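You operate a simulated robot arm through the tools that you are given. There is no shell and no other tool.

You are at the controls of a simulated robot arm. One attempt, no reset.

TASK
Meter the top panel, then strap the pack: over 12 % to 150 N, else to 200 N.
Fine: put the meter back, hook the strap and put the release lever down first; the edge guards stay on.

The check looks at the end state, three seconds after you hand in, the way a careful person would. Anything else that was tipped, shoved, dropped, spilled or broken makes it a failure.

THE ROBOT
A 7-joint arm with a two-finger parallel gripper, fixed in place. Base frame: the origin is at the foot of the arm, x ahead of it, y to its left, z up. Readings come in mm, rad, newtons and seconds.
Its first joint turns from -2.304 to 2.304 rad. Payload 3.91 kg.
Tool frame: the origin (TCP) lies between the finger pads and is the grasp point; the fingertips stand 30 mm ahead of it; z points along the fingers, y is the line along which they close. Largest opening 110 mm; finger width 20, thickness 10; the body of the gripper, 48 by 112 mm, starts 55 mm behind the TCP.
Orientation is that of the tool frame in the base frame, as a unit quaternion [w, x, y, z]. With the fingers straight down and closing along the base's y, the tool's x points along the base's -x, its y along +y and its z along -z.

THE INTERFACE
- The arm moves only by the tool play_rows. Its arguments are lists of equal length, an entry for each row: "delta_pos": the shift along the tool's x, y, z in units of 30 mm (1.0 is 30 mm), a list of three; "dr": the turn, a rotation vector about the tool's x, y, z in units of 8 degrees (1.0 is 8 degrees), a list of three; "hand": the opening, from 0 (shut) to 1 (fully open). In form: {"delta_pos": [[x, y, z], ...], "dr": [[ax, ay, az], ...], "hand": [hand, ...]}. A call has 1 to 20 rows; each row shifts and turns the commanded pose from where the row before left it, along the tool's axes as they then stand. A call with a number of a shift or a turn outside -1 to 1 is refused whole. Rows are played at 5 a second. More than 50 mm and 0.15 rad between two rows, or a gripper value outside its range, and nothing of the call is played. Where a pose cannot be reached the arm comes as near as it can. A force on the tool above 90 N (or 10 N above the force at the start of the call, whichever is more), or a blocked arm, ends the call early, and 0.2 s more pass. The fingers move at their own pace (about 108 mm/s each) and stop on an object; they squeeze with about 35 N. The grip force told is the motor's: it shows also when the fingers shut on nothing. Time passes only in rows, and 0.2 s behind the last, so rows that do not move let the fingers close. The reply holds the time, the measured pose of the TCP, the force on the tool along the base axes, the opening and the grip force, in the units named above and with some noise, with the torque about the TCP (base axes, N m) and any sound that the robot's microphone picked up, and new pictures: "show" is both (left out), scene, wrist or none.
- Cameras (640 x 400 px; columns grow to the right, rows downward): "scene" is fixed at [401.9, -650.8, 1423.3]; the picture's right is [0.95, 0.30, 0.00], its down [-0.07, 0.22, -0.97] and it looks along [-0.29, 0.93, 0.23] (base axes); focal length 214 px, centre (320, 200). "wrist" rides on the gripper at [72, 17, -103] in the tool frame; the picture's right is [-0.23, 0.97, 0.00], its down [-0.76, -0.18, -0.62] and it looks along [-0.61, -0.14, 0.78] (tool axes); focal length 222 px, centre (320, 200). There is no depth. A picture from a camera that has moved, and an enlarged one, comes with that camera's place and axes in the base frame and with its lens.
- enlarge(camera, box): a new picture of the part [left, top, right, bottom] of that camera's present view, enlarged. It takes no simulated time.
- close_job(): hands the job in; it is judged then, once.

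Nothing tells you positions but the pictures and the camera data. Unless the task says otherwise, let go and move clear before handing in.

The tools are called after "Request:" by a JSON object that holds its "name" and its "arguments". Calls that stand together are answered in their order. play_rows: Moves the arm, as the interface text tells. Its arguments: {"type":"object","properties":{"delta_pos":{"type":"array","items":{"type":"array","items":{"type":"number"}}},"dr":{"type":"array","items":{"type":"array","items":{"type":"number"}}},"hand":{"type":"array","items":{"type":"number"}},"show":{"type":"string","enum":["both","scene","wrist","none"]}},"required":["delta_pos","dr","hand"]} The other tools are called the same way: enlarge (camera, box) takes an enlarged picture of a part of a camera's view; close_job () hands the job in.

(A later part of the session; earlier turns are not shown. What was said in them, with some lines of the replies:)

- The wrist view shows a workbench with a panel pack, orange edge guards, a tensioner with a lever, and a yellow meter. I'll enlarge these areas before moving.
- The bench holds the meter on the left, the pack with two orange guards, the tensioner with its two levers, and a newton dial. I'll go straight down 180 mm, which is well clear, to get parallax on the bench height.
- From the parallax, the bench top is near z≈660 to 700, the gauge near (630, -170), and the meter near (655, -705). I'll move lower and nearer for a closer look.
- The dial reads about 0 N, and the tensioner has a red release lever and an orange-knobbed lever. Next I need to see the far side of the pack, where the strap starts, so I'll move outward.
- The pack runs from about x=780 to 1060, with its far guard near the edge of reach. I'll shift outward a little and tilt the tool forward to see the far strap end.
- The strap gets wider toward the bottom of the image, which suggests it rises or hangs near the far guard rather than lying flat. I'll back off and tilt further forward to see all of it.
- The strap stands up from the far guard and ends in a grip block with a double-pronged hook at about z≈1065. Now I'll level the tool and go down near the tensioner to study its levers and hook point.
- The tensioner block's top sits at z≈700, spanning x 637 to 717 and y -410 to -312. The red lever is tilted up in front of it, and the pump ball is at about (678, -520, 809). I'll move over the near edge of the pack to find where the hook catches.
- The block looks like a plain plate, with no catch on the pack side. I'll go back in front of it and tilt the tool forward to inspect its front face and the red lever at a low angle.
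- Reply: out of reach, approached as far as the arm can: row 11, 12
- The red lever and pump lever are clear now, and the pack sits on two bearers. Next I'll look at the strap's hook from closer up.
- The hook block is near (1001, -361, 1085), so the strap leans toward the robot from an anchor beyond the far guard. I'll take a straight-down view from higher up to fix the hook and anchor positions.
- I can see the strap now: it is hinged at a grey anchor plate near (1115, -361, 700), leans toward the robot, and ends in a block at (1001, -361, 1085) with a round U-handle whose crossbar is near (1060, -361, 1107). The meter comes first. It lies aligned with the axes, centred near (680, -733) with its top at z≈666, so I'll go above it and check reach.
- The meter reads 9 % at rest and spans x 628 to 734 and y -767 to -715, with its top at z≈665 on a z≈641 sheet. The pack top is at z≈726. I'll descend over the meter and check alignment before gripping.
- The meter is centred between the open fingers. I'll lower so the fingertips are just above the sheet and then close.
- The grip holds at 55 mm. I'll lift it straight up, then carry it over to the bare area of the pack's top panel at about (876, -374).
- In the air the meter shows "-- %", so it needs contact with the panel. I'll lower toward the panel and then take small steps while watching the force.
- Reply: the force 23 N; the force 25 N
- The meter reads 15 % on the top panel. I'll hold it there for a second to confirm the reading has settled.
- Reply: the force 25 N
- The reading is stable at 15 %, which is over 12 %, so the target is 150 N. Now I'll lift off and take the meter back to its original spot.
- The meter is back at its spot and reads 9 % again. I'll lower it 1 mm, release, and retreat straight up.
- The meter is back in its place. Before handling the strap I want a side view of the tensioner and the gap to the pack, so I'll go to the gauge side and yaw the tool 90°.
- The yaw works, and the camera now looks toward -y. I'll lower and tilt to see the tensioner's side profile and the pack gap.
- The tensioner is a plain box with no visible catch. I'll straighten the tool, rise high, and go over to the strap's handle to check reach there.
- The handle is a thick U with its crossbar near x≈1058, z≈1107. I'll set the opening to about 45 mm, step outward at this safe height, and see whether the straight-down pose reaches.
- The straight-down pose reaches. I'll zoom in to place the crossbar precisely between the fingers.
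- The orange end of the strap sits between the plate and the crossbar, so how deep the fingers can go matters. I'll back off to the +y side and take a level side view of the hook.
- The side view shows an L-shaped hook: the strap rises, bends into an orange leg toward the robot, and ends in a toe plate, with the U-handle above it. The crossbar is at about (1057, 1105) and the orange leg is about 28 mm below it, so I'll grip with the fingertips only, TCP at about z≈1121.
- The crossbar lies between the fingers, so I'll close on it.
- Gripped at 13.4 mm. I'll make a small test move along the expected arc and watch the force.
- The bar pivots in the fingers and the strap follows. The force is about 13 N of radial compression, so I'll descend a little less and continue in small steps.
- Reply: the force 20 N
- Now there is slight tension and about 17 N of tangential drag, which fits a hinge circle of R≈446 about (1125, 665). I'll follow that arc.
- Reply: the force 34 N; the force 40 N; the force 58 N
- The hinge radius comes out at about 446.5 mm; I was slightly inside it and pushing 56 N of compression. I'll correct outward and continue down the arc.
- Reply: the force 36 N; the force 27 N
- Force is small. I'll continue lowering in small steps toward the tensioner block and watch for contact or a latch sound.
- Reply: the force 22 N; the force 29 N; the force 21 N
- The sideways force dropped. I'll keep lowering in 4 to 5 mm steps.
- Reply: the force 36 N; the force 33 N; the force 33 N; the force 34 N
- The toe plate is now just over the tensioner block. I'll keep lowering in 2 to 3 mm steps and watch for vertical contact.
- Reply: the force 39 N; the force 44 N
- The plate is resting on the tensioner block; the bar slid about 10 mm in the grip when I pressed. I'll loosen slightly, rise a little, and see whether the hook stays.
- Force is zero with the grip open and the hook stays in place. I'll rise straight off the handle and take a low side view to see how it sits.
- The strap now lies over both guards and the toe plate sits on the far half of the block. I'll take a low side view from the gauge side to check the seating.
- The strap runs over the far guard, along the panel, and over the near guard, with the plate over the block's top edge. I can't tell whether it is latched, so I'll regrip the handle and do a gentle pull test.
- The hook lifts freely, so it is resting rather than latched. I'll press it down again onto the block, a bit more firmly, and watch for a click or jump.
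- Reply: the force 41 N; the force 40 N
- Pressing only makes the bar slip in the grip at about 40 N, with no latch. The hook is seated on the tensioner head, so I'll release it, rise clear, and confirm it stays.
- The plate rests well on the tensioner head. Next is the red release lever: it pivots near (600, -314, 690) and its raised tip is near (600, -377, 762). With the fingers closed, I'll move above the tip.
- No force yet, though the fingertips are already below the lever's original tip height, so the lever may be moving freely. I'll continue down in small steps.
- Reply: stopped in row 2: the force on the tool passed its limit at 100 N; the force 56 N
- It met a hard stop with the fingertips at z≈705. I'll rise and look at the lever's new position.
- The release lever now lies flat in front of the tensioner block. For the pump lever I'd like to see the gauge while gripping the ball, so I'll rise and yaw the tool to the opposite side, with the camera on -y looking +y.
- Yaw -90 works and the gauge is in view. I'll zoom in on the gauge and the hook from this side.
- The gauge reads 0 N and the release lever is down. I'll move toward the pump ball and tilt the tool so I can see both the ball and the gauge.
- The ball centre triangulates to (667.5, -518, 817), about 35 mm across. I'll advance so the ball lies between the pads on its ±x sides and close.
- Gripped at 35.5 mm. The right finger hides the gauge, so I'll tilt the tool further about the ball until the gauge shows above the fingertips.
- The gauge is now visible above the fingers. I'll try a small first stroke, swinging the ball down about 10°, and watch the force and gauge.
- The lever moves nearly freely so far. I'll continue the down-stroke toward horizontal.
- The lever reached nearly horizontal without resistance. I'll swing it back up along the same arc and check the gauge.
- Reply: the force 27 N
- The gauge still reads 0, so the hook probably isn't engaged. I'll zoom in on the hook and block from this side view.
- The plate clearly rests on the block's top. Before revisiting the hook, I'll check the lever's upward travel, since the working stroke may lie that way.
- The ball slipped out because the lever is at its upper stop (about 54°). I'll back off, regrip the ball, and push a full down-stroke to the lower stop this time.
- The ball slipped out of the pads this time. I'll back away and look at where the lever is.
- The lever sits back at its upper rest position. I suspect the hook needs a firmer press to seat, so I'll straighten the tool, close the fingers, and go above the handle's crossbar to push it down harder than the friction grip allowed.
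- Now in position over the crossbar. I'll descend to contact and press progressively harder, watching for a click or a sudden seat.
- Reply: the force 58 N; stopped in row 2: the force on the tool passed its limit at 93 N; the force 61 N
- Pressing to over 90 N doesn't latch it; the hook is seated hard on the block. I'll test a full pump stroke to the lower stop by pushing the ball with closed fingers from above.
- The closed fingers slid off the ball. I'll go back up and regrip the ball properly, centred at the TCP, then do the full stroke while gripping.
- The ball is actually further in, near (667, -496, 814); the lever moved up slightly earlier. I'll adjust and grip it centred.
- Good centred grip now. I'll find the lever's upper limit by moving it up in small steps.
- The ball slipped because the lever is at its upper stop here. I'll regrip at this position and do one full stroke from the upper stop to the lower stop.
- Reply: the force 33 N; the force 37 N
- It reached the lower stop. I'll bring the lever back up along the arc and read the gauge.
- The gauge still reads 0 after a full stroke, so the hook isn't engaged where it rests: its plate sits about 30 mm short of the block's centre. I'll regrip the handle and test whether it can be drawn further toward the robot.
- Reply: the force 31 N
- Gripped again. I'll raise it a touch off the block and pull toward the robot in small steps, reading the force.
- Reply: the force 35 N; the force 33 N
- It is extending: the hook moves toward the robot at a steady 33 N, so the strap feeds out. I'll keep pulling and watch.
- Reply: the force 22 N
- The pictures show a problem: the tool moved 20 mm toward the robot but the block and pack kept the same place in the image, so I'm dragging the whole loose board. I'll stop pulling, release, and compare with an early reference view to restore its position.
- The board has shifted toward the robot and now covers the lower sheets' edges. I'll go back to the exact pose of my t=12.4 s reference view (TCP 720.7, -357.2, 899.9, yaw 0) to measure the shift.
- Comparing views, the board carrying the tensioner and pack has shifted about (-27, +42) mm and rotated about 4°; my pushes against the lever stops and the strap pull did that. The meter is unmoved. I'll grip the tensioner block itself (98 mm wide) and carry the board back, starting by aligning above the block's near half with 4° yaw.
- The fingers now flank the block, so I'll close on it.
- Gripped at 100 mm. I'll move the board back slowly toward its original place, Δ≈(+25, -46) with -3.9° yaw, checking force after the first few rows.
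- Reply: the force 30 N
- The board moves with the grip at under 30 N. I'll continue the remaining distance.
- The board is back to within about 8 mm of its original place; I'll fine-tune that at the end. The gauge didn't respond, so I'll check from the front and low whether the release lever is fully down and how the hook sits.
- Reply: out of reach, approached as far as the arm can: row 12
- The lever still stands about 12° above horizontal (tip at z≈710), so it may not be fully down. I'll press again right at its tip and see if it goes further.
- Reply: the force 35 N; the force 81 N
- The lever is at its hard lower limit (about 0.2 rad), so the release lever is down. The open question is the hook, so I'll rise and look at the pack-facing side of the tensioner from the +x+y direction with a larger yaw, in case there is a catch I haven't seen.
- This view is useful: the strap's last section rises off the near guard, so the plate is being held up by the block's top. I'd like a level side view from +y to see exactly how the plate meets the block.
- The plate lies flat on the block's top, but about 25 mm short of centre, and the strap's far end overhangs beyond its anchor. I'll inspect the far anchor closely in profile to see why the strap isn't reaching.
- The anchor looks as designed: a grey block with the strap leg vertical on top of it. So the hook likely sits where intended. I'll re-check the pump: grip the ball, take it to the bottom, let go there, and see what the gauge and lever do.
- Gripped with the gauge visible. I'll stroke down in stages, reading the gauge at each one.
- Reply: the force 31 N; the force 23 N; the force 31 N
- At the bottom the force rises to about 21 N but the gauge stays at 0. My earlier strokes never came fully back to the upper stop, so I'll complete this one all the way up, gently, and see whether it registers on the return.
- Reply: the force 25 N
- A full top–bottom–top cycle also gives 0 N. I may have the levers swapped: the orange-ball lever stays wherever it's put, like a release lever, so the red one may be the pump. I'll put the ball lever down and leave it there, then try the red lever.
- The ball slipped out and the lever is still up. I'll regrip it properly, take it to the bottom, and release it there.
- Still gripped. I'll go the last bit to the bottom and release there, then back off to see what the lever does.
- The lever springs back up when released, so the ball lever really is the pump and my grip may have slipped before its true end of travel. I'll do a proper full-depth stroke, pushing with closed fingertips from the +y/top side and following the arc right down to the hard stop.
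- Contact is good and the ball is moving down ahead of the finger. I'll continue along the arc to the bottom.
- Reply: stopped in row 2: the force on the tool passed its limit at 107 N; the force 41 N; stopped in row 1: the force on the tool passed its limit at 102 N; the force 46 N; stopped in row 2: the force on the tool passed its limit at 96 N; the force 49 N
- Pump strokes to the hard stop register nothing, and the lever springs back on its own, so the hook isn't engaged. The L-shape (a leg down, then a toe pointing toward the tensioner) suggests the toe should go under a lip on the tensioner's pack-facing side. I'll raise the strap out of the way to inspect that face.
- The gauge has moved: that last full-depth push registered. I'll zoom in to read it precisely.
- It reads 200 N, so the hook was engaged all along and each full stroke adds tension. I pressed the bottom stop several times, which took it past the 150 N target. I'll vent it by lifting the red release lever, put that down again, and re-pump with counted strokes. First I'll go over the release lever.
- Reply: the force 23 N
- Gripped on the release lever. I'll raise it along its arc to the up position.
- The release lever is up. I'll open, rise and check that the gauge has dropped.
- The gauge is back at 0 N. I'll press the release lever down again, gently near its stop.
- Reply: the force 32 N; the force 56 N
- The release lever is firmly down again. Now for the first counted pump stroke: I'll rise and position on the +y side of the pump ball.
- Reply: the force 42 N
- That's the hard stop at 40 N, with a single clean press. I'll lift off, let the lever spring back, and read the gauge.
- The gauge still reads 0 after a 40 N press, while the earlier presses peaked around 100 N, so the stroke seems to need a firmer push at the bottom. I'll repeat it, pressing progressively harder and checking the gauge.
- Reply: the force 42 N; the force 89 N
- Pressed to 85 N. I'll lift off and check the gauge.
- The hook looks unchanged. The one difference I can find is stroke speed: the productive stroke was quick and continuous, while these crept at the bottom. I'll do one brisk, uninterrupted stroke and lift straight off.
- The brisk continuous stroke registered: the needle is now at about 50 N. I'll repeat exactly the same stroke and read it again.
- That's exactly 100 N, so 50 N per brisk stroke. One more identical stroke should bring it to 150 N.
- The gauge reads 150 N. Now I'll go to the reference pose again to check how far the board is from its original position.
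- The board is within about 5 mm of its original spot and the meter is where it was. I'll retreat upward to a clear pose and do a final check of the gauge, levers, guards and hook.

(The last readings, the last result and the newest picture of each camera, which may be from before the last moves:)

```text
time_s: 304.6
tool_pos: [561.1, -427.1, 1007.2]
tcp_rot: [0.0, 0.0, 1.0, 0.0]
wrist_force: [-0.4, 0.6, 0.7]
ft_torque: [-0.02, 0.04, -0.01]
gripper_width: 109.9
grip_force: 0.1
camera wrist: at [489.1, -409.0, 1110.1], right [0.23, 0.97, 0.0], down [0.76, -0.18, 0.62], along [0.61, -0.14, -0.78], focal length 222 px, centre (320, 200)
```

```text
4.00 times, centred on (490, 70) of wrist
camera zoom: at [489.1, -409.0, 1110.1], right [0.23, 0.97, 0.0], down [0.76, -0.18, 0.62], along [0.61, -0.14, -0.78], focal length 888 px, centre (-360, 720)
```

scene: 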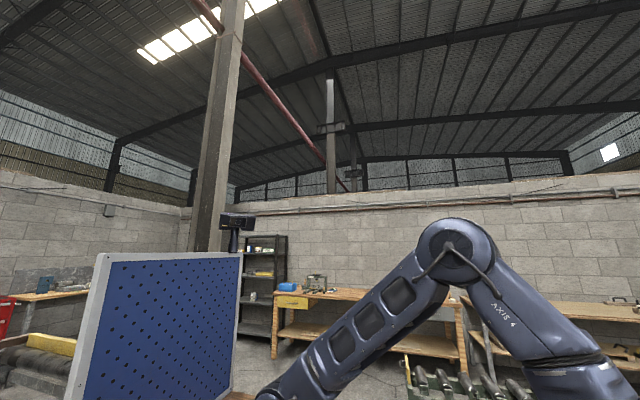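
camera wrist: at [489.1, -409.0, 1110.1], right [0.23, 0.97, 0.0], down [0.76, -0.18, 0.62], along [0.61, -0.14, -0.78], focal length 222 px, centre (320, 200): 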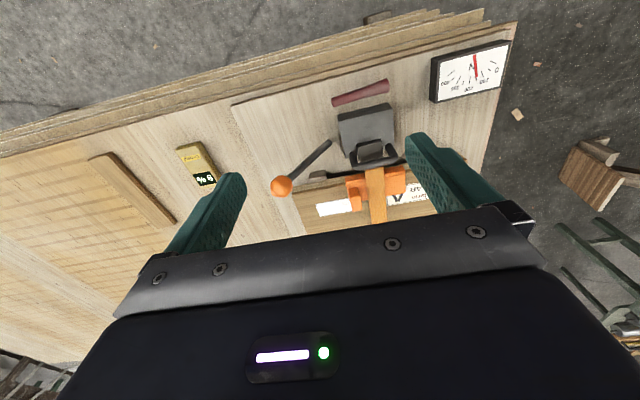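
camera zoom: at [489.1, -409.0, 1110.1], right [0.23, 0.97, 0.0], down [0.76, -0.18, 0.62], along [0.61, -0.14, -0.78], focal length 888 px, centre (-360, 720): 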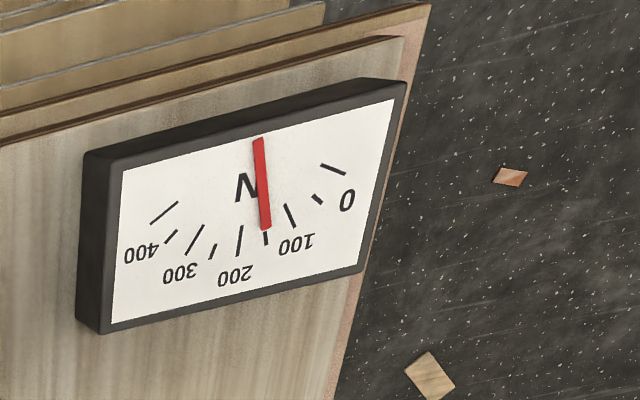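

The end state looks right, so I'm handing in:
- **Tension:** the gauge holds 150 N, matching the 15 % reading on the top panel.
- **Strap:** the hook is seated and the release lever is down.
- **Guards and meter:** both edge guards are on, and the meter is back in its place.
- **Gripper:** it is open and well clear.
- **Board position:** I pushed the board out of place along the way and moved it back. It sits about 5 mm off its original spot.

Request:
{"name": "close_job", "arguments": {}}

```text
The job is handed in.
```

I metered the top panel at 15 % and strapped the pack to 150 N, and I've handed the job in. I haven't seen the judge's result.

- **Order:** the meter went back to its spot, the strap was hooked, and the release lever was down before the final tensioning.
- **Overshoot:** tension first reached 200 N because I pressed the pump several times at its stop. I vented it to 0 with the release lever, put the lever down again, and pumped three strokes of 50 N each.
- **Board shoved:** while working out the hook and pump I shoved the loose board carrying the pack and tensioner by about 50 mm and turned it about 4°. I gripped the tensioner block and moved it back. It now sits about 5 mm off its original position and is turned by roughly half a degree, which the check may notice.
- **Hook:** it rests flat on the tensioner. No click was ever reported, so the only sign it is engaged is that the tension holds.
- **Guards:** both edge guards stayed on.
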